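You operate a simulated robot arm through the tools that you are given. There is no shell and no other tool. Be economical: measure what you need, move in short steps, check, and stop when the job is done.

Carry out the task below with a simulated robot arm. There is one attempt and no reset: what you move stays moved.

TASK
Discharge the capacitor next to the red tray, put it in that tray, and lay out a matching new one.
Fine: into the cup, brass arm on till the lamp is dark, arm away; the new one goes in the green tray. Set down upright: capacitor, what you pick out.

It is judged by the outcome, as a careful person would: the job done as asked, and still so three seconds after it is handed in. It fails if anything else is knocked over, pushed out of place, dropped, spilled or broken.

THE ROBOT
A 7-joint arm with a two-finger parallel gripper, fixed in place. Base frame: the origin is at the foot of the arm, x ahead of it, y to its left, z up; the work surface is at about z = 0. Units: cm, degrees, N and s.
With the tool pointing down near the work surface it reaches from about 22 to 58 cm from the base axis. Its first joint turns from -66.0 to 66.0 degrees. Payload 2.5 kg.
The tool frame sits at the grasp point between the pads (the TCP): z along the fingers, y along the line on which they close. The tips reach 2.3 cm beyond it. Largest opening 9.4 cm; finger width 3.8, thickness 1; the body of the gripper, 5.4 by 9.6 cm, starts 3.9 cm behind the TCP.
Orientation is told as [roll, pitch, yaw] about the base's x, y, z axes, in that order, counted from this pose: with the fingers straight down and closing along the base's y, the tool's x points along the base's -x, its y along +y and its z along -z.

THE INTERFACE
- The arm moves only by the tool servo_tool. Its argument "increments" is a list of rows, each an object of numbers (a shift or turn left out is 0, a gripper value left out holds the last): "wx", "wy", "wz": the turn, a rotation vector about the tool's x, y, z in degrees; "x", "y", "z": the shift along the tool's x, y, z in mm; "gripper": the finger opening in mm, from 0 to 94. In form: [{"wx": .., "wy": .., "wz": .., "x": .., "y": .., "z": .., "gripper": ..}, ...]. A call has 1 to 12 rows; each row shifts and turns the commanded pose from where the row before left it, along the tool's axes as they then stand. Each row takes 0.2 s and may step no farther than 5 cm and 8.6 degrees from the row before; otherwise, or with a gripper value out of range, the whole call is refused. A pose out of reach is approached as far as the arm can. The call stops where the force on the tool passes 40 N (or 10 N more than at its start, if that is more) or the arm is blocked; 0.2 s more then pass. Each finger travels about 10.8 cm/s and halts on what it meets, pressing with about 30 N; the grip force reading is that of the motor and also rises with nothing between the fingers. The clock runs only during rows and for 0.2 s after the last one: add rows that do not move to give the fingers time. The reply holds the time, the measured pose of the TCP, the force on the tool along the base axes, the opening and the grip force, in the units named above and with some noise, with the torque about the TCP (base axes, N m) and any sound that the robot's microphone picked up.
- Cameras (640 x 400 px; columns grow to the right, rows downward): "scene" is fixed at [11.14, -40.06, 54.45]; the picture's right is [0.88, -0.47, 0.00], its down [-0.27, -0.51, -0.82] and it looks along [0.38, 0.72, -0.57] (base axes); focal length 214 px, centre (320, 200). "wrist" rides on the gripper at [8.6, 1.6, -7.4] in the tool frame; the picture's right is [-0.18, 0.98, 0.00], its down [-0.58, -0.11, -0.81] and it looks along [-0.79, -0.15, 0.59] (tool axes); focal length 243 px, centre (320, 200). There is no depth. A picture from a camera that has moved, and an enlarged one, comes with that camera's place and axes in the base frame and with its lens.
- snapshot(camera): a new picture of that camera. It takes no simulated time.
- close_up(camera, box): a new picture of the part [left, top, right, bottom] of that camera's present view, enlarged. It takes no simulated time.
- job_done(): hands the job in; it is judged then, once.

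Go step by step. Nothing tells you positions but the pictures and the camera data: compare them with the known pose of the tool, close in by small moves and look again before you grip or let go. The budget is 120 turns and 64 pictures, counting those below and the enlarged ones. Unless the task says otherwise, let go and move clear before handing in, and close with one line.

The tools are called after "Call:" as name(argument=value, ...) on one line, values as JSON. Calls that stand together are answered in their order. servo_tool: Moves the arm, as the interface text tells. Its arguments: {"type":"object","properties":{"increments":{"type":"array"}},"required":["increments"]} The other tools are called the same way: snapshot (camera) takes a picture; close_up (camera, box) takes an enlarged picture of a part of a camera's view; job_done () hands the job in.

At the start:

```text
time: 0.0
ee_pos: [33.72, -8.38, 45.9]
tcp_rot: [0.1, 0.1, -0.1]
contact_force: [-0.5, 0.1, -0.6]
torque: [0.01, 0.0, 0.0]
width: 9.4
finger_force: 0.1
```

scene: 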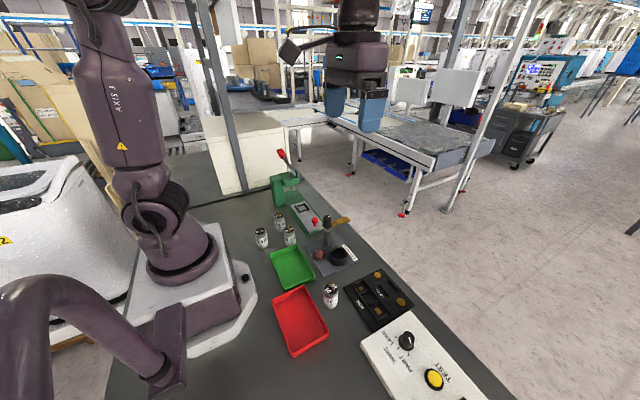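
wrist: 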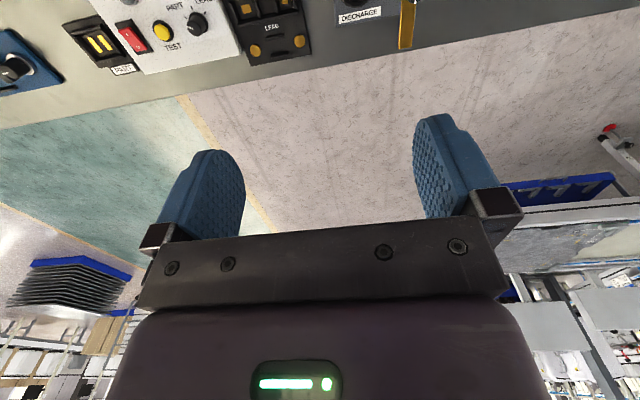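

I see the red tray with one capacitor beside it, three capacitors farther back near the green tray, and a discharge station with a cup and brass arm. I'll enlarge the details first.

Call:
close_up(camera="scene", box=[240, 200, 360, 275])

Call:
close_up(camera="scene", box=[260, 230, 420, 330])

```text
5.33 times, centred on (300, 238) of scene
camera zoom: at [11.14, -40.06, 54.45], right [0.88, -0.47, 0.0], down [-0.27, -0.51, -0.82], along [0.38, 0.72, -0.57], focal length 1144 px, centre (427, 0)
```

zoom: 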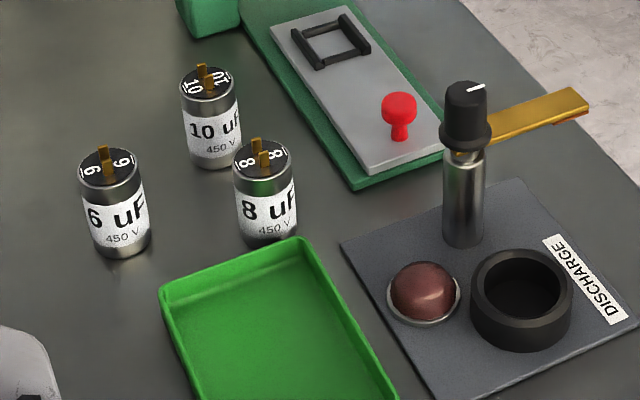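

```text
4.00 times, centred on (340, 280) of scene
camera zoom: at [11.14, -40.06, 54.45], right [0.88, -0.47, 0.0], down [-0.27, -0.51, -0.82], along [0.38, 0.72, -0.57], focal length 858 px, centre (240, -120)
```

zoom: 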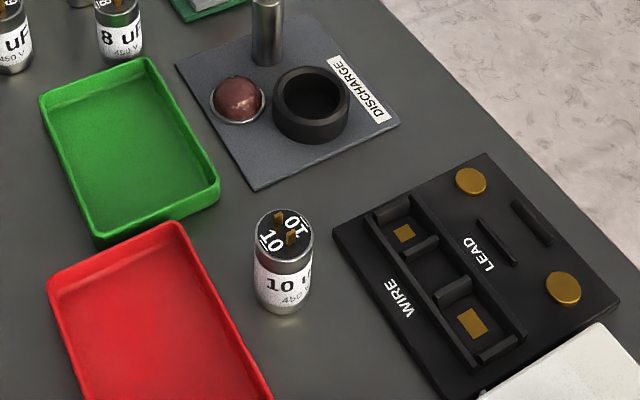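

The old one reads 10 uF, so the matching new one is the 10 uF at the back. I estimate the old cap at (27.8, -14.4), the cup at (36.7, -3.3), the post at (36.8, 3.7) and the new cap at (25.6, 19.5). I'll go above the old cap and check.

Call:
servo_tool(increments=[{"x": 10, "y": -10, "z": 40}, {"x": 10, "y": -10, "z": 40}, {"x": 10, "y": -10, "z": 40}, {"x": 10, "y": -10, "z": 40}, {"x": 10, "y": -10, "z": 40}, {"x": 9, "y": -10, "z": 40}, {"z": 40}, {"z": 20}, {}])

Call:
snapshot(camera="wrist")

Call:
snapshot(camera="scene")

```text
time: 2.0
ee_pos: [28.06, -14.39, 15.86]
tcp_rot: [0.0, 0.0, -0.1]
contact_force: [-0.3, -0.5, 0.9]
torque: [0.0, 0.0, -0.01]
width: 9.38
finger_force: 0.2
```

```text
59 pictures are left
camera wrist: at [19.29, -12.68, 23.38], right [0.18, 0.98, 0.0], down [0.58, -0.11, 0.81], along [0.79, -0.15, -0.59], focal length 243 px, centre (320, 200)
```

wrist: 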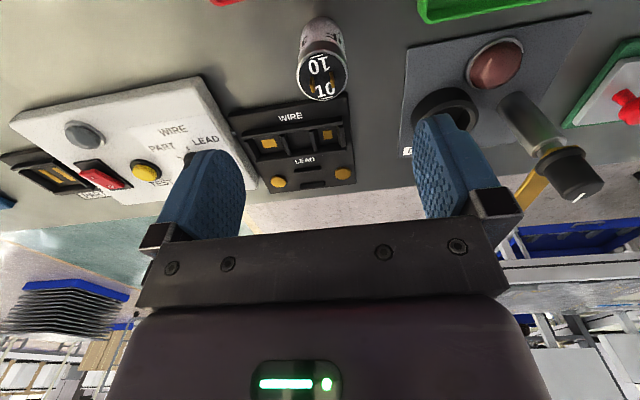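

```text
58 pictures are left
```

scene: 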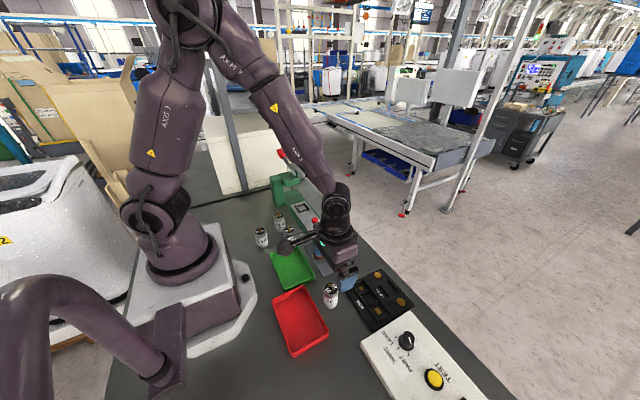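

The wrist view confirms the old cap near (27.8, -14.2), standing about 6 cm tall. I'll descend with a partly narrowed opening.

Call:
servo_tool(increments=[{"x": 2.5, "y": 1.5, "z": 30, "gripper": 66}, {"z": 30}, {"z": 15}, {}])

Call:
snapshot(camera="wrist")

Call:
close_up(camera="scene", box=[270, 220, 398, 300])

```text
time: 3.0
ee_pos: [27.63, -14.12, 8.56]
tcp_rot: [0.0, 0.0, -0.1]
contact_force: [0.2, 0.8, -0.1]
torque: [0.01, 0.02, -0.01]
width: 6.58
finger_force: 0.0
```

```text
57 pictures are left
camera wrist: at [18.91, -12.56, 15.91], right [0.18, 0.98, 0.0], down [0.58, -0.11, 0.81], along [0.79, -0.15, -0.59], focal length 243 px, centre (320, 200)
```

wrist: 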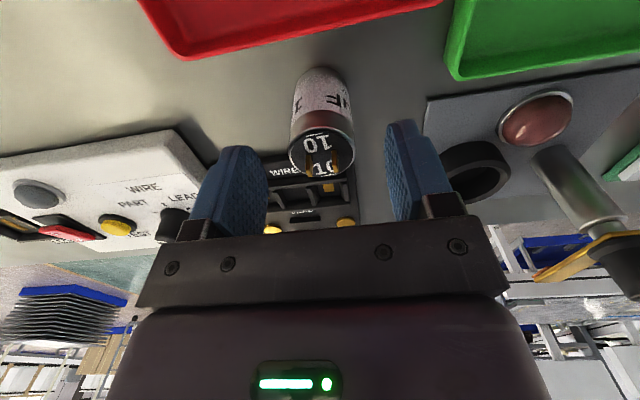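

```text
5.00 times, centred on (334, 260) of scene
camera zoom: at [11.14, -40.06, 54.45], right [0.88, -0.47, 0.0], down [-0.27, -0.51, -0.82], along [0.38, 0.72, -0.57], focal length 1072 px, centre (250, -100)
```

zoom: 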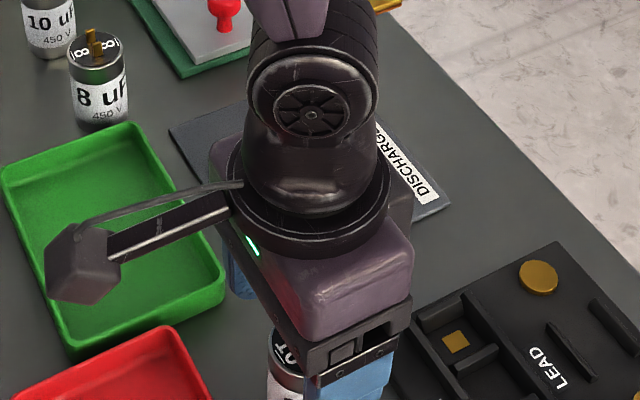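

The cap is centred between the fingers. I'll descend to z≈4.9 and close.

Call:
servo_tool(increments=[{"x": -2, "z": 18}, {"z": 19}, {}, {"gripper": 30}, {}, {}])

Call:
snapshot(camera="wrist")

```text
time: 4.4
ee_pos: [27.75, -14.32, 4.77]
tcp_rot: [0.0, 0.1, 0.0]
contact_force: [0.1, -0.9, -0.6]
torque: [-0.02, 0.0, -0.02]
width: 3.47
finger_force: 30.0
```

```text
55 pictures are left
camera wrist: at [19.11, -12.62, 12.3], right [0.18, 0.98, 0.0], down [0.58, -0.11, 0.81], along [0.79, -0.15, -0.59], focal length 243 px, centre (320, 200)
```

wrist: 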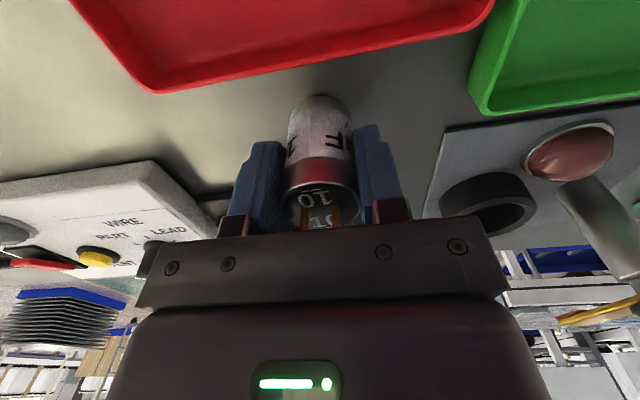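

Gripped (width 3.47). I'll lift straight up and move part of the way towards the cup to locate it better.

Call:
servo_tool(increments=[{"z": -15}, {"z": -35}, {"z": -40}, {"z": -20}, {"x": -20, "y": 20}, {"x": -20, "y": 30}, {}, {}])

Call:
snapshot(camera="wrist")

Call:
close_up(camera="scene", box=[260, 190, 388, 270])

```text
time: 6.2
ee_pos: [31.74, -9.02, 15.65]
tcp_rot: [0.1, 0.0, 0.0]
contact_force: [0.1, -0.7, -1.1]
torque: [0.02, 0.01, -0.04]
width: 3.49
finger_force: 29.5
```

```text
54 pictures are left
camera wrist: at [23.17, -7.38, 23.16], right [0.18, 0.98, 0.0], down [0.58, -0.11, 0.81], along [0.79, -0.15, -0.59], focal length 243 px, centre (320, 200)
```

wrist: 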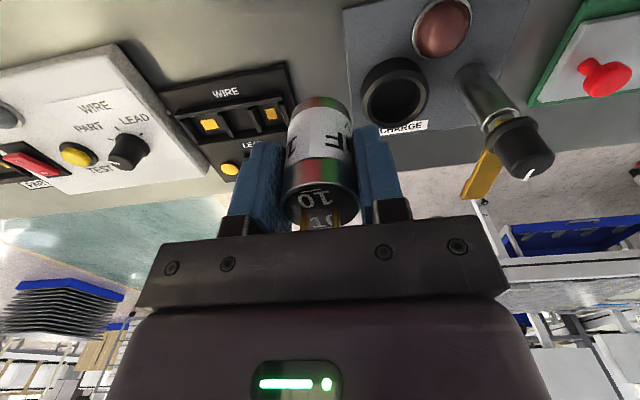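

```text
5.00 times, centred on (324, 230) of scene
camera zoom: at [11.14, -40.06, 54.45], right [0.88, -0.47, 0.0], down [-0.27, -0.51, -0.82], along [0.38, 0.72, -0.57], focal length 1072 px, centre (300, 50)
```

zoom: 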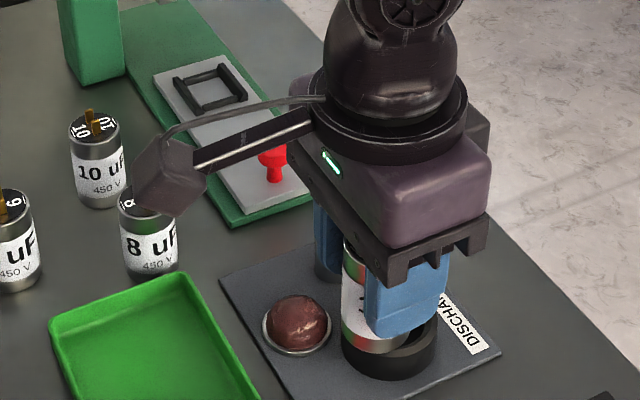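

The cup comes out near (36.5, -3.05) and the knob's near edge near y≈2.3, so the gripper body clears it by roughly half a centimetre. I'll hover over the cup and check.

Call:
servo_tool(increments=[{"x": -20, "y": 25}, {"x": -27, "y": 33}, {"z": 30}, {"z": 15}, {}, {}])

Call:
snapshot(camera="wrist")

Call:
close_up(camera="scene", box=[290, 200, 386, 260])

```text
time: 7.6
ee_pos: [36.49, -3.26, 11.21]
tcp_rot: [0.0, 0.1, 0.0]
contact_force: [0.5, -0.4, -0.8]
torque: [-0.02, 0.02, -0.01]
width: 3.48
finger_force: 29.1
```

```text
52 pictures are left
camera wrist: at [27.91, -1.63, 18.77], right [0.18, 0.98, 0.0], down [0.58, -0.11, 0.81], along [0.79, -0.15, -0.59], focal length 243 px, centre (320, 200)
```

wrist: 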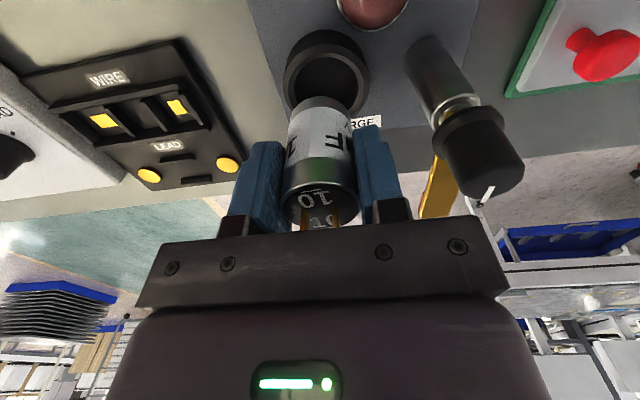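

```text
6.67 times, centred on (338, 230) of scene
camera zoom: at [11.14, -40.06, 54.45], right [0.88, -0.47, 0.0], down [-0.27, -0.51, -0.82], along [0.38, 0.72, -0.57], focal length 1430 px, centre (200, 0)
```

zoom: 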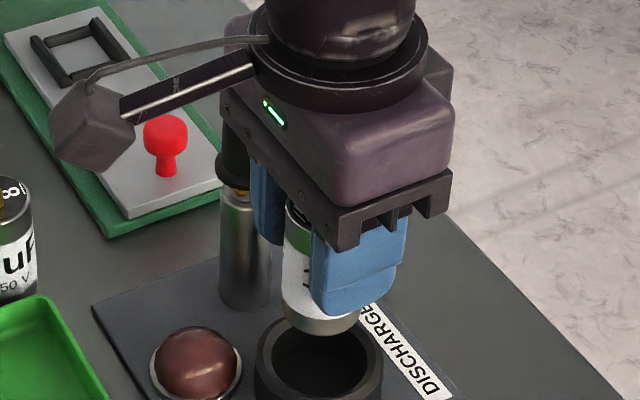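

The cup centre relative to the held cap is about +0.2 in x and +0.38 in y. I'll correct, lower to just above the rim, and look again.

Call:
servo_tool(increments=[{"x": -2, "y": 3.8, "z": 10}, {"z": 15}, {"z": 5}, {}, {}])

Call:
snapshot(camera="wrist")

Call:
close_up(camera="scene", box=[290, 200, 386, 260])

```text
time: 8.8
ee_pos: [36.77, -2.95, 8.27]
tcp_rot: [0.0, 0.0, 0.0]
contact_force: [-0.1, -0.4, -0.7]
torque: [-0.01, 0.02, 0.02]
width: 3.48
finger_force: 29.9
```

```text
50 pictures are left
camera wrist: at [28.17, -1.27, 15.74], right [0.18, 0.98, 0.0], down [0.58, -0.11, 0.81], along [0.79, -0.15, -0.59], focal length 243 px, centre (320, 200)
```

wrist: 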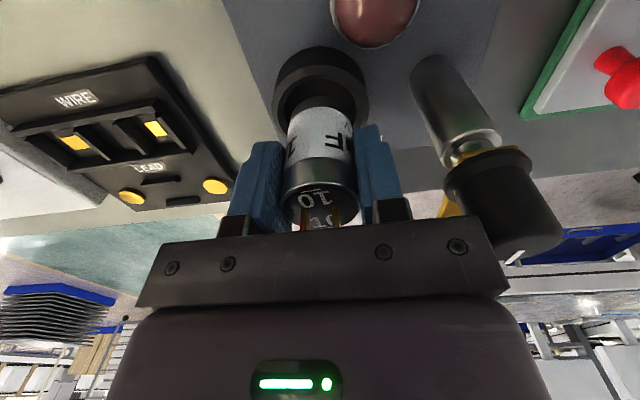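

```text
6.67 times, centred on (338, 230) of scene
camera zoom: at [11.14, -40.06, 54.45], right [0.88, -0.47, 0.0], down [-0.27, -0.51, -0.82], along [0.38, 0.72, -0.57], focal length 1430 px, centre (200, 0)
```

zoom: 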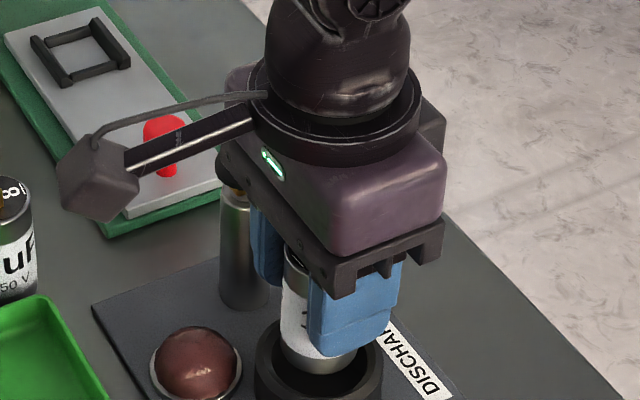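

It looks aligned in the scene view; I'll enlarge the wrist view to check the rim clearance before inserting.

Call:
close_up(camera="wrist", box=[256, 30, 384, 110])

Call:
close_up(camera="scene", box=[314, 236, 362, 266])

```text
5.00 times, centred on (320, 70) of wrist
camera zoom: at [28.17, -1.27, 15.74], right [0.18, 0.98, 0.0], down [0.58, -0.11, 0.81], along [0.79, -0.15, -0.59], focal length 1213 px, centre (320, 850)
```

zoom: 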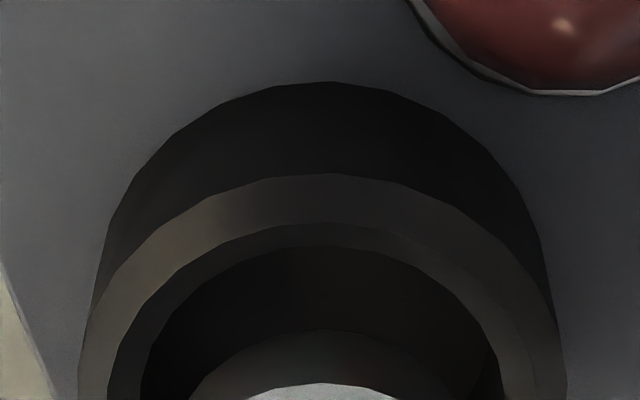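

```text
13.33 times, centred on (338, 251) of scene
camera zoom: at [11.14, -40.06, 54.45], right [0.88, -0.47, 0.0], down [-0.27, -0.51, -0.82], along [0.38, 0.72, -0.57], focal length 2860 px, centre (80, -480)
```

zoom: 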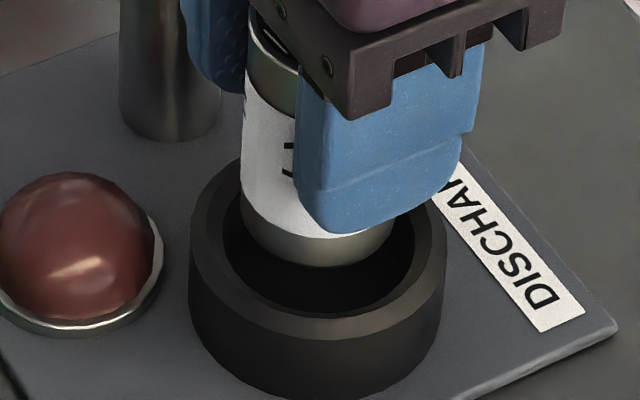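

Cap and cup are aligned. I'll lower into the cup, then feel for the floor.

Call:
servo_tool(increments=[{"z": 10}, {"z": 8}, {"z": 3}, {"z": 2}, {}])

```text
time: 10.0
ee_pos: [36.68, -3.06, 5.88]
tcp_rot: [0.0, 0.0, 0.1]
contact_force: [0.1, 0.1, -0.7]
torque: [-0.03, 0.0, 0.01]
width: 3.48
finger_force: 29.7
```

Call:
servo_tool(increments=[{"z": 2}, {"z": 1}, {}])

Call:
close_up(camera="scene", box=[306, 220, 370, 260])

```text
time: 10.8
ee_pos: [36.7, -3.05, 5.59]
tcp_rot: [0.0, 0.0, 0.0]
contact_force: [0.2, -0.3, -1.6]
torque: [-0.02, -0.03, 0.02]
width: 3.5
finger_force: 29.8
```

```text
10.00 times, centred on (338, 240) of scene
camera zoom: at [11.14, -40.06, 54.45], right [0.88, -0.47, 0.0], down [-0.27, -0.51, -0.82], along [0.38, 0.72, -0.57], focal length 2145 px, centre (140, -200)
```

zoom: 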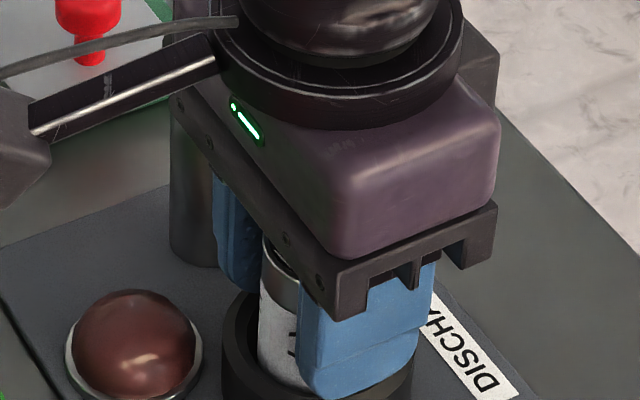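

I've reached TCP z 5.59, going gently and without floor contact so far. I'll continue in small steps.

Call:
servo_tool(increments=[{"z": 1.5}, {"z": 1}, {}])

```text
time: 11.6
ee_pos: [36.74, -3.1, 5.28]
tcp_rot: [0.0, 0.0, 0.0]
contact_force: [-4.7, -0.6, 15.5]
torque: [-0.09, 0.17, -0.09]
width: 3.48
finger_force: 29.4
```

The floor has been met (15 N). I'll release and rise straight up.

Call:
servo_tool(increments=[{"z": -1}, {"gripper": 52}, {}, {}, {"z": -30}, {"z": -40}, {"z": -30}, {}])

Call:
snapshot(camera="wrist")

Call:
close_up(camera="scene", box=[290, 200, 386, 260])

```text
time: 13.4
ee_pos: [36.81, -2.97, 15.44]
tcp_rot: [0.0, -0.1, -0.1]
contact_force: [1.3, -0.4, 0.6]
torque: [0.0, -0.01, -0.01]
width: 5.23
finger_force: 0.1
```

```text
45 pictures are left
camera wrist: at [28.08, -1.21, 22.93], right [0.18, 0.98, 0.0], down [0.58, -0.11, 0.81], along [0.79, -0.15, -0.59], focal length 243 px, centre (320, 200)
```

wrist: 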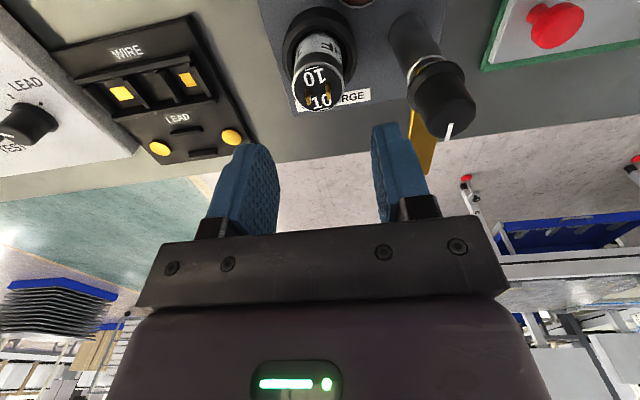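

```text
6.67 times, centred on (338, 230) of scene
camera zoom: at [11.14, -40.06, 54.45], right [0.88, -0.47, 0.0], down [-0.27, -0.51, -0.82], along [0.38, 0.72, -0.57], focal length 1430 px, centre (200, 0)
```

zoom: 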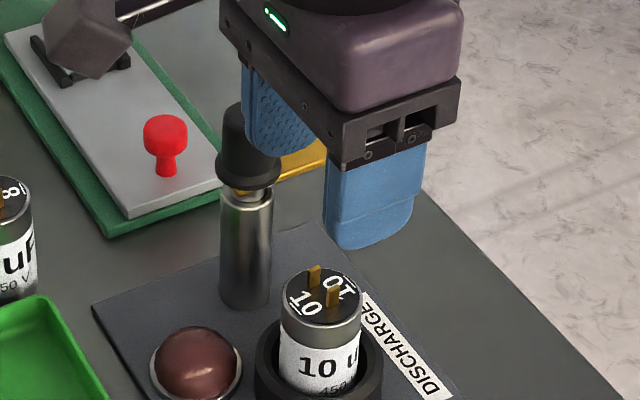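

The cap stands in the cup with both terminals lined up along y, under where the arm will swing. Next I'll hover over the knob to locate it.

Call:
servo_tool(increments=[{"z": -15}, {"y": 30, "gripper": 60}, {"y": 30}, {}, {}])

Call:
snapshot(camera="wrist")

Call:
close_up(camera="scene", box=[290, 200, 386, 260])

```text
time: 14.6
ee_pos: [36.65, 2.79, 16.93]
tcp_rot: [0.0, 0.0, 0.0]
contact_force: [0.0, 0.2, 0.4]
torque: [0.01, 0.0, -0.01]
width: 5.99
finger_force: 0.0
```

```text
43 pictures are left
camera wrist: at [28.03, 4.49, 24.44], right [0.18, 0.98, 0.0], down [0.58, -0.11, 0.81], along [0.79, -0.15, -0.59], focal length 243 px, centre (320, 200)
```

wrist: 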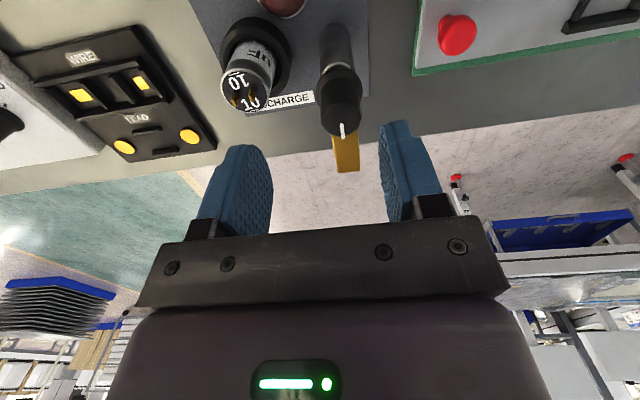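

```text
6.67 times, centred on (338, 230) of scene
camera zoom: at [11.14, -40.06, 54.45], right [0.88, -0.47, 0.0], down [-0.27, -0.51, -0.82], along [0.38, 0.72, -0.57], focal length 1430 px, centre (200, 0)
```

zoom: 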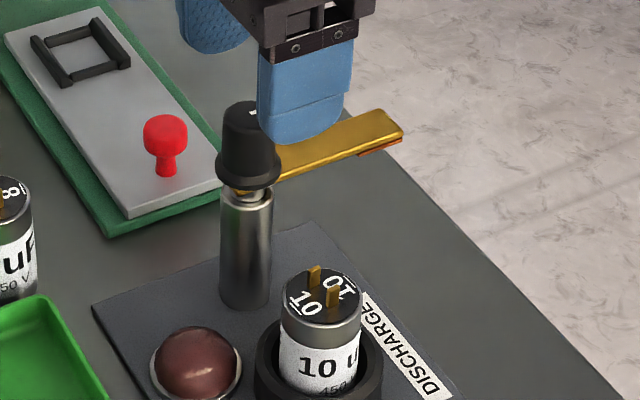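

Knob centre is about (36.8, 4.05) with its top near z 12.2. I'll turn to yaw +45 above it, then descend around it.

Call:
servo_tool(increments=[{"x": -1.5, "y": 12.5}, {"wz": -7.5}, {"wz": -7.5}, {"wz": -7.5}, {"wz": -7.5}, {"wz": -7.5}, {"wz": -7.5}, {"z": 15}, {}, {}])

Call:
snapshot(camera="wrist")

Call:
close_up(camera="scene", box=[290, 180, 386, 240])

```text
time: 16.8
ee_pos: [36.73, 4.18, 15.53]
tcp_rot: [0.0, 0.0, 45.1]
contact_force: [0.1, -0.3, 0.2]
torque: [0.0, -0.01, 0.01]
width: 6.0
finger_force: 0.0
```

```text
41 pictures are left
camera wrist: at [29.56, -0.68, 23.08], right [-0.56, 0.83, 0.0], down [0.49, 0.33, 0.81], along [0.67, 0.46, -0.59], focal length 243 px, centre (320, 200)
```

wrist: 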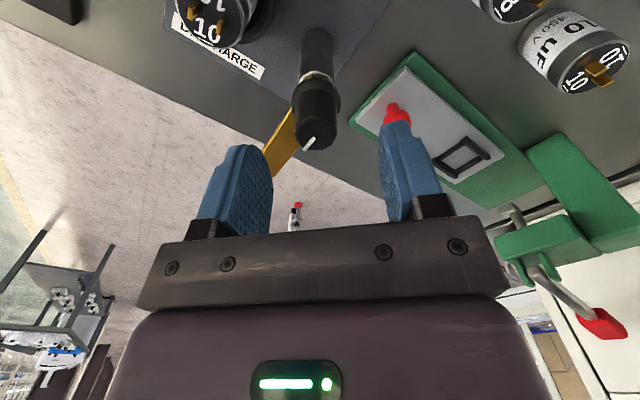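

```text
6.67 times, centred on (338, 210) of scene
camera zoom: at [11.14, -40.06, 54.45], right [0.88, -0.47, 0.0], down [-0.27, -0.51, -0.82], along [0.38, 0.72, -0.57], focal length 1430 px, centre (200, 133)
```

zoom: 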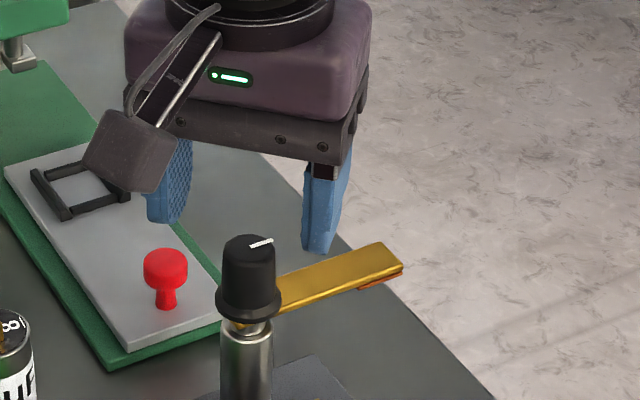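

The knob is centred. I'll descend to z≈11.6 and grip it.

Call:
servo_tool(increments=[{"z": 20}, {"z": 19}, {}, {"gripper": 15}, {}, {}])

Call:
close_up(camera="scene", box=[290, 200, 386, 260])

```text
time: 18.2
ee_pos: [36.94, 3.84, 11.6]
tcp_rot: [-0.2, 0.0, 44.7]
contact_force: [22.6, -13.1, -17.9]
torque: [0.5, 0.41, 0.03]
width: 2.54
finger_force: 44.6
```

```text
6.67 times, centred on (338, 230) of scene
camera zoom: at [11.15, -40.06, 54.45], right [0.88, -0.47, 0.0], down [-0.27, -0.51, -0.82], along [0.38, 0.72, -0.57], focal length 1430 px, centre (200, 0)
```

zoom: 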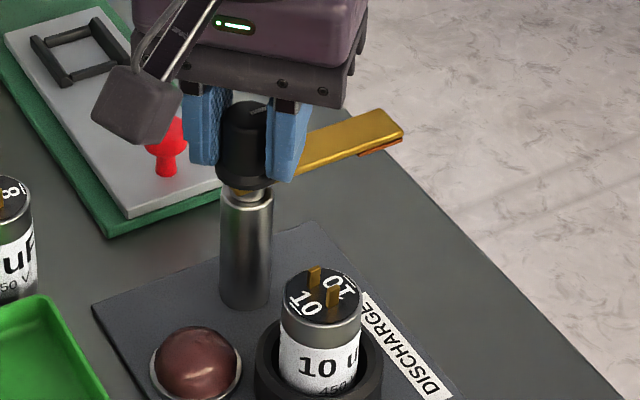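

The knob is gripped, but the arm is loaded sideways by the fixed post. I'll recentre the command to relieve it, then start turning.

Call:
servo_tool(increments=[{"y": -3.5, "x": 0.5}, {}, {}])

```text
time: 19.0
ee_pos: [36.92, 3.84, 11.67]
tcp_rot: [0.1, 0.0, 45.1]
contact_force: [-9.5, -2.9, 11.4]
torque: [0.21, -1.04, 0.0]
width: 2.51
finger_force: 45.2
```

Call:
servo_tool(increments=[{"wz": 5}, {"wz": 5}, {"wz": 5}, {}])

Call:
close_up(camera="scene", box=[290, 200, 386, 260])

```text
time: 19.8
ee_pos: [36.98, 3.86, 11.54]
tcp_rot: [0.1, 0.3, 31.9]
contact_force: [-5.3, -1.1, 3.6]
torque: [0.12, -0.98, 0.02]
width: 2.5
finger_force: 45.2
stopped in row 3: the force on the tool passed its limit at 41 N (the readings are from after the stop); the commanded pose is now the measured one
```

```text
6.67 times, centred on (338, 230) of scene
camera zoom: at [11.14, -40.06, 54.45], right [0.88, -0.47, 0.0], down [-0.27, -0.51, -0.82], along [0.38, 0.72, -0.57], focal length 1430 px, centre (200, 0)
```

zoom: 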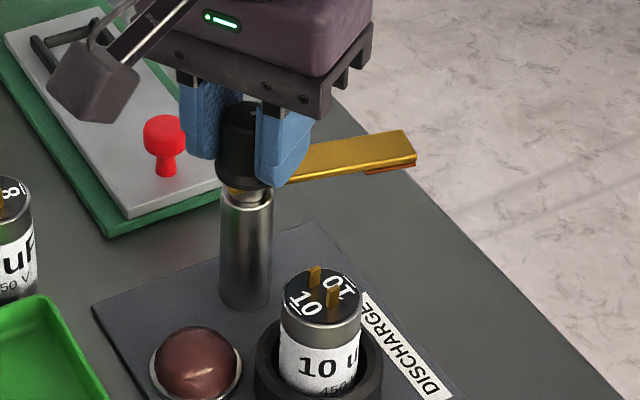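

The knob turns and the arm follows. I'll continue in gentler steps.

Call:
servo_tool(increments=[{"wz": 3}, {"wz": 3}, {"wz": 3}, {"wz": 3}, {"wz": 3}, {"wz": 3}, {"wz": 3}, {"wz": 3}, {}])

```text
time: 21.8
ee_pos: [36.97, 3.93, 11.54]
tcp_rot: [0.1, 0.3, 7.9]
contact_force: [-12.1, 4.0, 23.0]
torque: [0.03, 0.91, 0.01]
width: 2.5
finger_force: 45.2
```

Call:
servo_tool(increments=[{"wz": 3, "z": -0.5}, {"wz": 3}, {"wz": 3}, {"wz": 3}, {"wz": 3}, {"wz": 3}, {"wz": 3}, {"wz": 3}, {"wz": 3}, {}])

Call:
close_up(camera="scene", box=[290, 200, 386, 260])

```text
time: 24.1
ee_pos: [36.93, 4.02, 11.69]
tcp_rot: [-0.1, 0.2, -19.1]
contact_force: [2.4, 1.2, -3.1]
torque: [0.01, 0.23, -0.03]
width: 2.52
finger_force: 45.2
stopped in row 10: the force on the tool passed its limit at 40 N (the readings are from after the stop); the commanded pose is now the measured one
```

```text
6.67 times, centred on (338, 230) of scene
camera zoom: at [11.14, -40.06, 54.45], right [0.88, -0.47, 0.0], down [-0.27, -0.51, -0.82], along [0.38, 0.72, -0.57], focal length 1430 px, centre (200, 0)
```

zoom: 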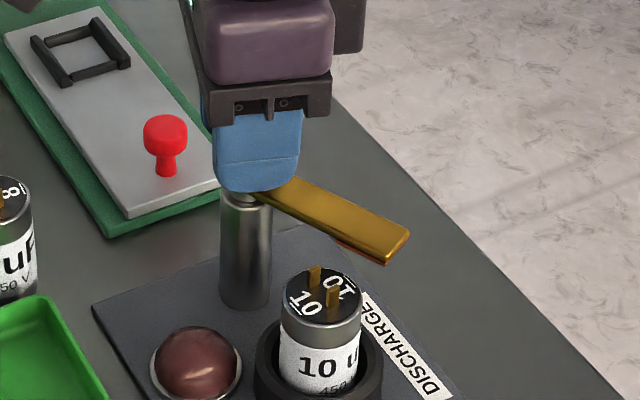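

The arm has turned about 64° and still clears the terminals. I'll continue carefully toward the cap.

Call:
servo_tool(increments=[{"wz": 3}, {"wz": 3}, {"wz": 3}, {"wz": 3}, {}])

Call:
close_up(camera="scene", box=[290, 200, 386, 260])

```text
time: 25.3
ee_pos: [36.96, 4.18, 11.76]
tcp_rot: [-0.2, 0.1, -31.0]
contact_force: [5.1, 3.9, -15.3]
torque: [0.2, -0.23, 0.03]
width: 2.5
finger_force: 44.7
```

```text
6.67 times, centred on (338, 230) of scene
camera zoom: at [11.15, -40.06, 54.45], right [0.88, -0.47, 0.0], down [-0.27, -0.51, -0.82], along [0.38, 0.72, -0.57], focal length 1430 px, centre (200, 0)
```

zoom: 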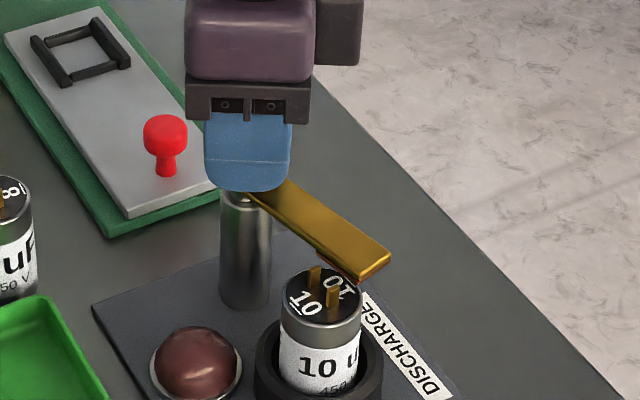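

Call:
servo_tool(increments=[{"wz": 2, "z": 0.5}, {"wz": 2}, {"wz": 2}, {"wz": 2}, {}])

Call:
close_up(camera="scene", box=[306, 220, 370, 260])

```text
time: 26.6
ee_pos: [37.06, 4.15, 11.69]
tcp_rot: [-0.1, 0.1, -39.2]
contact_force: [-4.1, 0.3, 3.4]
torque: [-0.03, -0.92, -0.02]
width: 2.51
finger_force: 44.6
stopped in row 5: the force on the tool passed its limit at 42 N (the readings are from after the stop); the commanded pose is now the measured one
```

```text
10.00 times, centred on (338, 240) of scene
camera zoom: at [11.14, -40.06, 54.45], right [0.88, -0.47, 0.0], down [-0.27, -0.51, -0.82], along [0.38, 0.72, -0.57], focal length 2145 px, centre (140, -200)
```

zoom: 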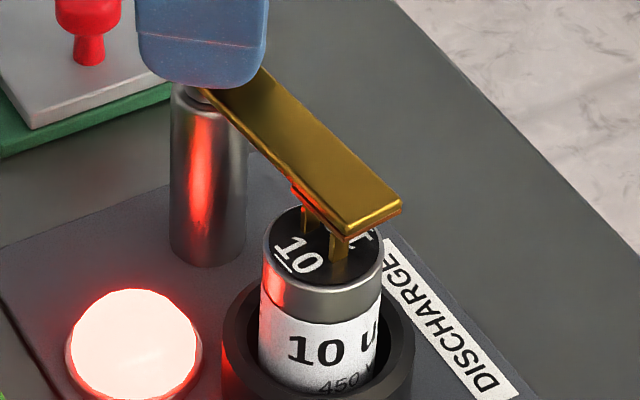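

The arm is on both terminals and the lamp is lit bright: it is discharging. I'll hold still and wait.

Call:
servo_tool(increments=[{}, {}, {}, {}, {}, {}, {}, {}, {}, {}])

Call:
close_up(camera="scene", box=[306, 220, 370, 260])

```text
time: 28.8
ee_pos: [36.94, 4.05, 11.64]
tcp_rot: [0.0, 0.2, -39.1]
contact_force: [-4.8, -0.4, 10.6]
torque: [0.34, -0.08, -0.08]
width: 2.51
finger_force: 45.1
```

```text
10.00 times, centred on (338, 240) of scene
camera zoom: at [11.14, -40.06, 54.45], right [0.88, -0.47, 0.0], down [-0.27, -0.51, -0.82], along [0.38, 0.72, -0.57], focal length 2145 px, centre (140, -200)
```

zoom: 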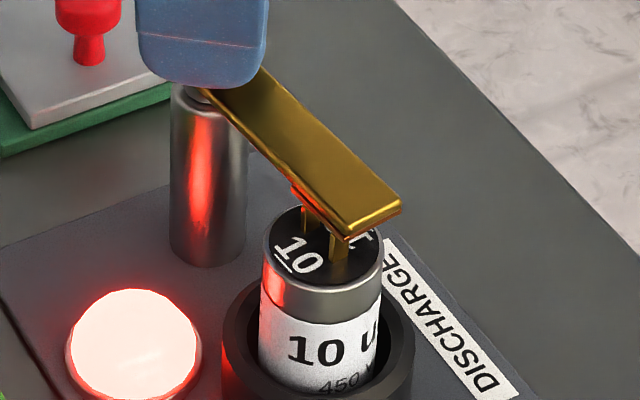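

The lamp is fading slightly; I'll keep waiting.

Call:
servo_tool(increments=[{}, {}, {}, {}, {}, {}, {}, {}, {}, {}, {}, {}])

Call:
servo_tool(increments=[{}, {}, {}, {}, {}, {}, {}, {}, {}, {}, {}, {}])

Call:
close_up(camera="scene", box=[306, 220, 370, 260])

```text
time: 31.4
ee_pos: [37.04, 4.07, 11.58]
tcp_rot: [-0.1, 0.2, -39.1]
contact_force: [-6.5, -0.2, 14.6]
torque: [0.34, -0.07, -0.04]
width: 2.51
finger_force: 44.8
```

```text
time: 34.0
ee_pos: [36.91, 4.04, 11.54]
tcp_rot: [-0.1, 0.2, -39.1]
contact_force: [-7.0, -1.0, 15.3]
torque: [0.18, -0.25, -0.03]
width: 2.49
finger_force: 44.9
```

```text
10.00 times, centred on (338, 240) of scene
camera zoom: at [11.13, -40.06, 54.45], right [0.88, -0.47, 0.0], down [-0.27, -0.51, -0.82], along [0.38, 0.72, -0.57], focal length 2145 px, centre (140, -200)
```

zoom: 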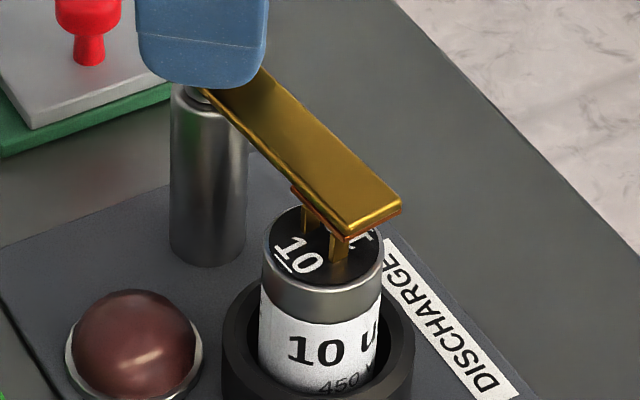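

The lamp is dark. I'll hold a little longer, then turn the arm back the way it came.

Call:
servo_tool(increments=[{}, {}, {}, {}, {"wz": -3}, {"wz": -3}, {"wz": -3}, {"wz": -3}, {"wz": -3}, {"wz": -3}, {"wz": -3}, {}])

Call:
servo_tool(increments=[{"wz": -3}, {"wz": -3}, {"wz": -3}, {"wz": -3}, {"wz": -3}, {"wz": -3}, {"wz": -3}, {}])

Call:
close_up(camera="scene", box=[290, 200, 386, 260])

```text
time: 36.6
ee_pos: [36.94, 3.89, 11.57]
tcp_rot: [0.0, 0.1, -18.1]
contact_force: [-3.8, -1.1, 24.1]
torque: [0.33, 1.18, 0.02]
width: 2.5
finger_force: 45.1
```

```text
time: 37.6
ee_pos: [36.94, 3.99, 11.66]
tcp_rot: [0.0, 0.0, -6.9]
contact_force: [-4.1, -0.1, 3.1]
torque: [-0.03, -0.75, 0.0]
width: 2.49
finger_force: 45.0
stopped in row 4: the force on the tool passed its limit at 41 N (the readings are from after the stop); the commanded pose is now the measured one
```

```text
6.67 times, centred on (338, 230) of scene
camera zoom: at [11.14, -40.06, 54.45], right [0.88, -0.47, 0.0], down [-0.27, -0.51, -0.82], along [0.38, 0.72, -0.57], focal length 1430 px, centre (200, 0)
```

zoom: 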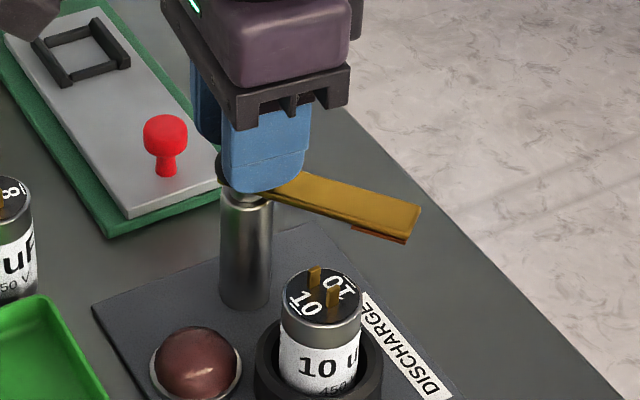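

The arm is coming away and the cap is still upright. I'll continue turning back to about yaw +45.

Call:
servo_tool(increments=[{"wz": -3}, {"wz": -3}, {"wz": -3}, {"wz": -3}, {"wz": -3}, {"wz": -3}, {"wz": -3}, {}])

Call:
servo_tool(increments=[{"wz": -3}, {"wz": -3}, {"wz": -3}, {"wz": -3}, {"wz": -3}, {"wz": -3}, {"wz": -3}, {"wz": -3}, {}])

```text
time: 39.4
ee_pos: [36.89, 4.07, 11.59]
tcp_rot: [0.0, 0.1, 14.3]
contact_force: [-6.6, -1.8, 29.8]
torque: [-0.45, 0.66, -0.01]
width: 2.5
finger_force: 45.1
```

```text
time: 41.4
ee_pos: [36.94, 3.97, 11.65]
tcp_rot: [0.1, 0.0, 38.1]
contact_force: [4.1, -9.5, -5.0]
torque: [0.51, -1.32, 0.04]
width: 2.48
finger_force: 45.0
```

Call:
servo_tool(increments=[{"wz": -3}, {"wz": -3}, {}, {"gripper": 60}, {}, {}, {"z": -20}, {"z": -30}, {"z": -10}, {}])

Call:
close_up(camera="scene", box=[290, 200, 386, 260])

```text
time: 43.6
ee_pos: [36.98, 4.14, 17.6]
tcp_rot: [0.1, 0.1, 44.1]
contact_force: [0.0, 0.2, -0.6]
torque: [0.01, -0.03, -0.02]
width: 6.01
finger_force: 0.0
```

```text
6.67 times, centred on (338, 230) of scene
camera zoom: at [11.14, -40.06, 54.45], right [0.88, -0.47, 0.0], down [-0.27, -0.51, -0.82], along [0.38, 0.72, -0.57], focal length 1430 px, centre (200, 0)
```

zoom: 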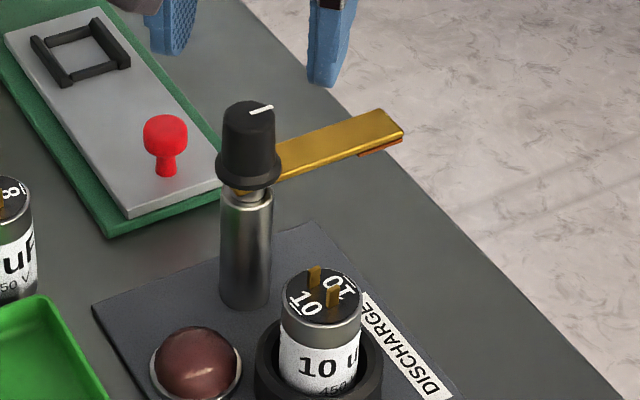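

The arm is back away and the cap is standing in the cup. I'll return to yaw 0 and go above the cap.

Call:
servo_tool(increments=[{"wz": 7.4}, {"wz": 7.4}, {"wz": 7.4}, {"wz": 7.4}, {"wz": 7.4}, {"wz": 7.1}, {"y": -36, "x": 2}, {"y": -36, "gripper": 54}, {"z": 30}, {"z": 35}, {}, {}])

Call:
snapshot(camera="wrist")

Call:
close_up(camera="scene", box=[290, 200, 386, 260])

```text
time: 46.2
ee_pos: [36.74, -3.32, 11.14]
tcp_rot: [0.0, 0.3, 0.0]
contact_force: [-0.2, -0.4, 0.0]
torque: [0.02, -0.01, -0.02]
width: 5.41
finger_force: 0.0
```

```text
30 pictures are left
camera wrist: at [28.13, -1.57, 18.61], right [0.18, 0.98, 0.0], down [0.58, -0.11, 0.8], along [0.79, -0.15, -0.59], focal length 243 px, centre (320, 200)
```

wrist: 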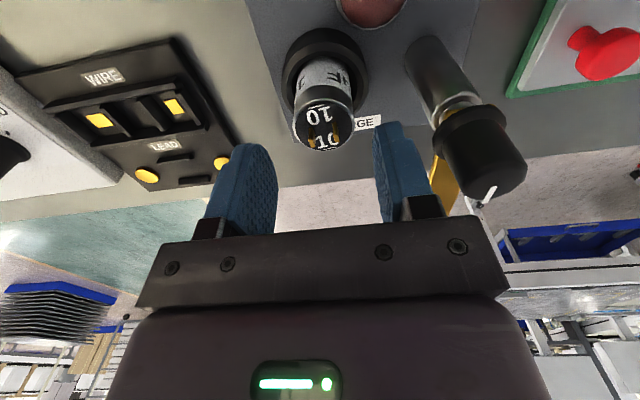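

```text
6.67 times, centred on (338, 230) of scene
camera zoom: at [11.14, -40.06, 54.45], right [0.88, -0.47, 0.0], down [-0.27, -0.51, -0.82], along [0.38, 0.72, -0.57], focal length 1430 px, centre (200, 0)
```

zoom: 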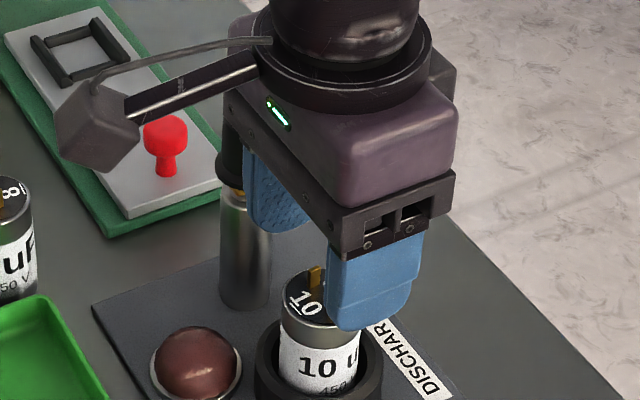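

Lamp is dark and the cap is at about (36.8, -3.05). I'll recentre, descend and grip it.

Call:
servo_tool(increments=[{"y": 2.5, "x": -0.5, "z": 15}, {"z": 22}, {"z": 20}, {}, {"gripper": 30}, {}, {}])

```text
time: 47.8
ee_pos: [36.93, -3.01, 5.41]
tcp_rot: [0.0, 0.2, -0.1]
contact_force: [0.5, 0.2, 0.5]
torque: [0.02, -0.01, -0.01]
width: 3.51
finger_force: 29.9
```

Gripped again. I'll lift clear and carry it over the red tray, which I estimate spans x 14.4–23.6 and y -21 to -7.

Call:
servo_tool(increments=[{"z": -10}, {"z": -25}, {"z": -35}, {"z": -35}, {"x": 30, "y": -20}, {"x": 35, "y": -22}, {"x": 35, "y": -22}, {"x": 35, "y": -22}, {"x": 35, "y": -22}, {}, {}])

Call:
snapshot(camera="scene")

Call:
snapshot(camera="wrist")

```text
time: 50.2
ee_pos: [19.84, -13.55, 15.75]
tcp_rot: [0.0, 0.2, 0.1]
contact_force: [0.4, 0.6, -1.2]
torque: [0.01, -0.02, 0.02]
width: 3.49
finger_force: 29.9
```

```text
28 pictures are left
```

scene: 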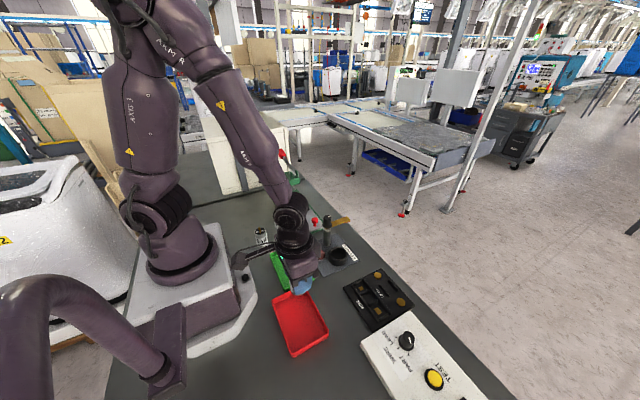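

```text
27 pictures are left
camera wrist: at [11.21, -11.88, 23.34], right [0.18, 0.98, 0.0], down [0.58, -0.11, 0.8], along [0.79, -0.15, -0.59], focal length 243 px, centre (320, 200)
```

wrist: 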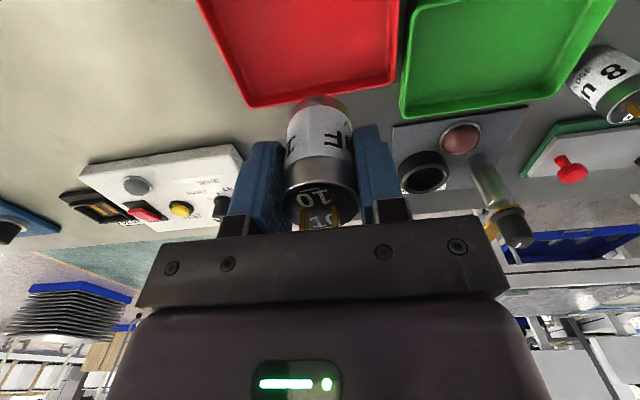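

The tray's far edge is at x≈23.9, so (19.6, -14) is well inside. I'll descend, then feel for the floor.

Call:
servo_tool(increments=[{"x": 2, "y": -4.5}, {"z": 35}, {"z": 35}, {"z": 25}, {"z": 5}, {}, {}])

Call:
snapshot(camera="wrist")

Call:
close_up(camera="scene", box=[230, 260, 358, 340])

```text
time: 51.8
ee_pos: [19.65, -14.25, 5.89]
tcp_rot: [0.0, 0.2, 0.0]
contact_force: [0.1, 0.0, -1.8]
torque: [-0.02, -0.01, -0.01]
width: 3.51
finger_force: 29.8
```

```text
26 pictures are left
camera wrist: at [10.95, -12.46, 13.4], right [0.18, 0.98, 0.0], down [0.58, -0.11, 0.8], along [0.79, -0.15, -0.59], focal length 243 px, centre (320, 200)
```

wrist: 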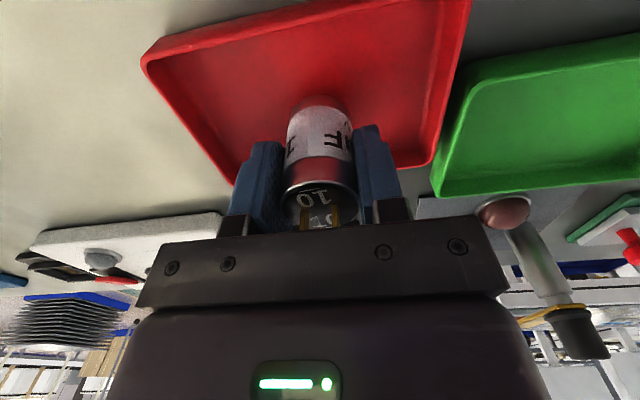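

```text
5.00 times, centred on (294, 300) of scene
camera zoom: at [11.14, -40.06, 54.45], right [0.88, -0.47, 0.0], down [-0.27, -0.51, -0.82], along [0.38, 0.72, -0.57], focal length 1072 px, centre (450, -300)
```

zoom: 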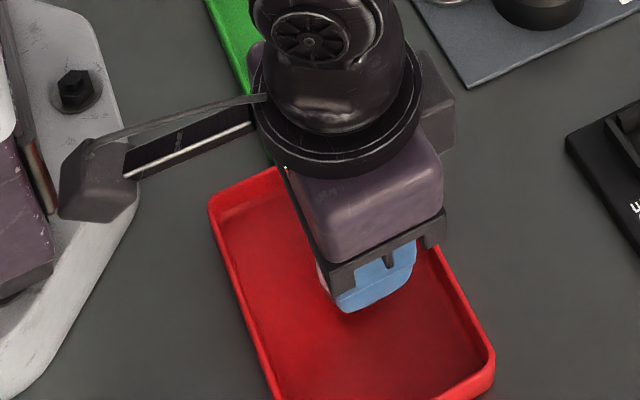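

It is well inside the tray. I'll lower in small steps to contact.

Call:
servo_tool(increments=[{"z": 3}, {"z": 2}, {"z": 1}, {}])

```text
time: 52.8
ee_pos: [19.56, -14.15, 5.22]
tcp_rot: [0.0, 0.1, 0.0]
contact_force: [-0.5, 0.7, -1.2]
torque: [0.01, 0.03, -0.01]
width: 3.5
finger_force: 30.2
```

Call:
servo_tool(increments=[{"z": 1}, {"z": 1}, {}])

```text
time: 53.6
ee_pos: [19.63, -14.23, 5.07]
tcp_rot: [0.0, 0.3, 0.0]
contact_force: [-2.5, -0.1, 9.8]
torque: [0.01, 0.11, -0.04]
width: 3.51
finger_force: 30.0
```

Contact. I'll release and rise.

Call:
servo_tool(increments=[{}, {"gripper": 54}, {}, {}, {"z": -25}, {"z": -40}, {"z": -40}, {}])

Call:
close_up(camera="scene", box=[230, 240, 358, 320])

```text
time: 55.4
ee_pos: [19.55, -14.04, 15.57]
tcp_rot: [0.1, 0.2, -0.1]
contact_force: [-0.3, -0.3, -0.3]
torque: [0.04, 0.02, 0.02]
width: 5.4
finger_force: 0.0
```

```text
5.00 times, centred on (294, 280) of scene
camera zoom: at [11.14, -40.06, 54.45], right [0.88, -0.47, 0.0], down [-0.27, -0.51, -0.82], along [0.38, 0.72, -0.57], focal length 1072 px, centre (450, -200)
```

zoom: 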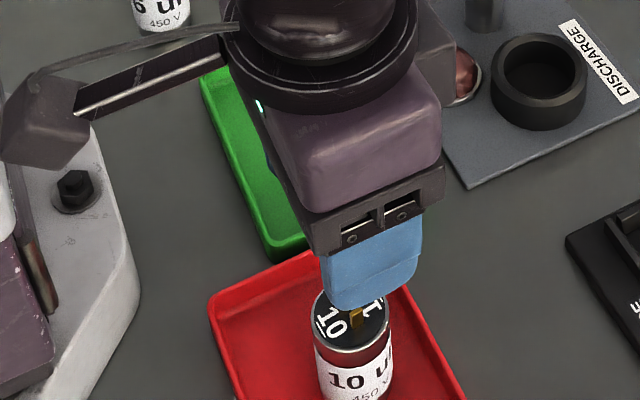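

The old cap stands in the red tray. Next I'll travel high to the new 10 uF near (25.6, 19.5).

Call:
servo_tool(increments=[{"z": -40}, {"x": -40, "y": 20}, {"x": -30, "y": 40}, {"y": 48}, {"y": 48}, {"y": 48}, {"y": 48}, {"y": 45}, {}, {}])

Call:
snapshot(camera="wrist")

Call:
snapshot(camera="scene")

```text
time: 57.6
ee_pos: [26.41, 15.43, 19.74]
tcp_rot: [0.0, 0.1, -0.1]
contact_force: [-0.3, 0.0, -0.9]
torque: [0.03, -0.03, -0.03]
width: 5.39
finger_force: 0.0
```

```text
23 pictures are left
camera wrist: at [17.83, 17.14, 27.24], right [0.18, 0.98, 0.0], down [0.58, -0.11, 0.8], along [0.79, -0.15, -0.59], focal length 243 px, centre (320, 200)
```

wrist: 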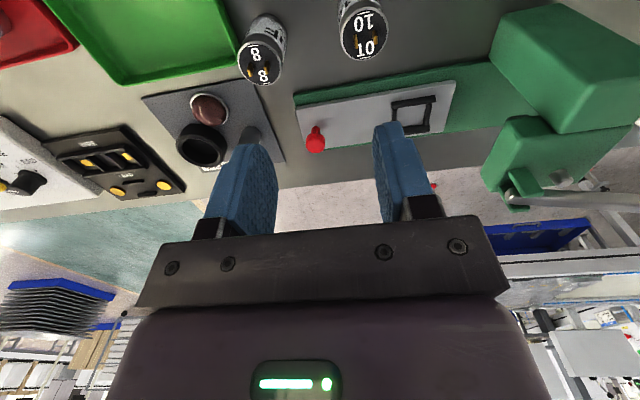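

```text
22 pictures are left
```

scene: 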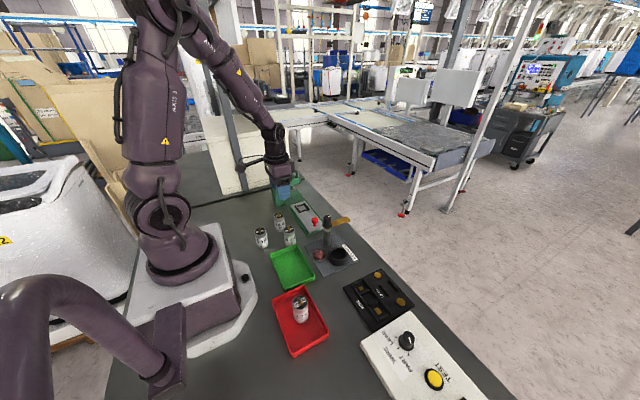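

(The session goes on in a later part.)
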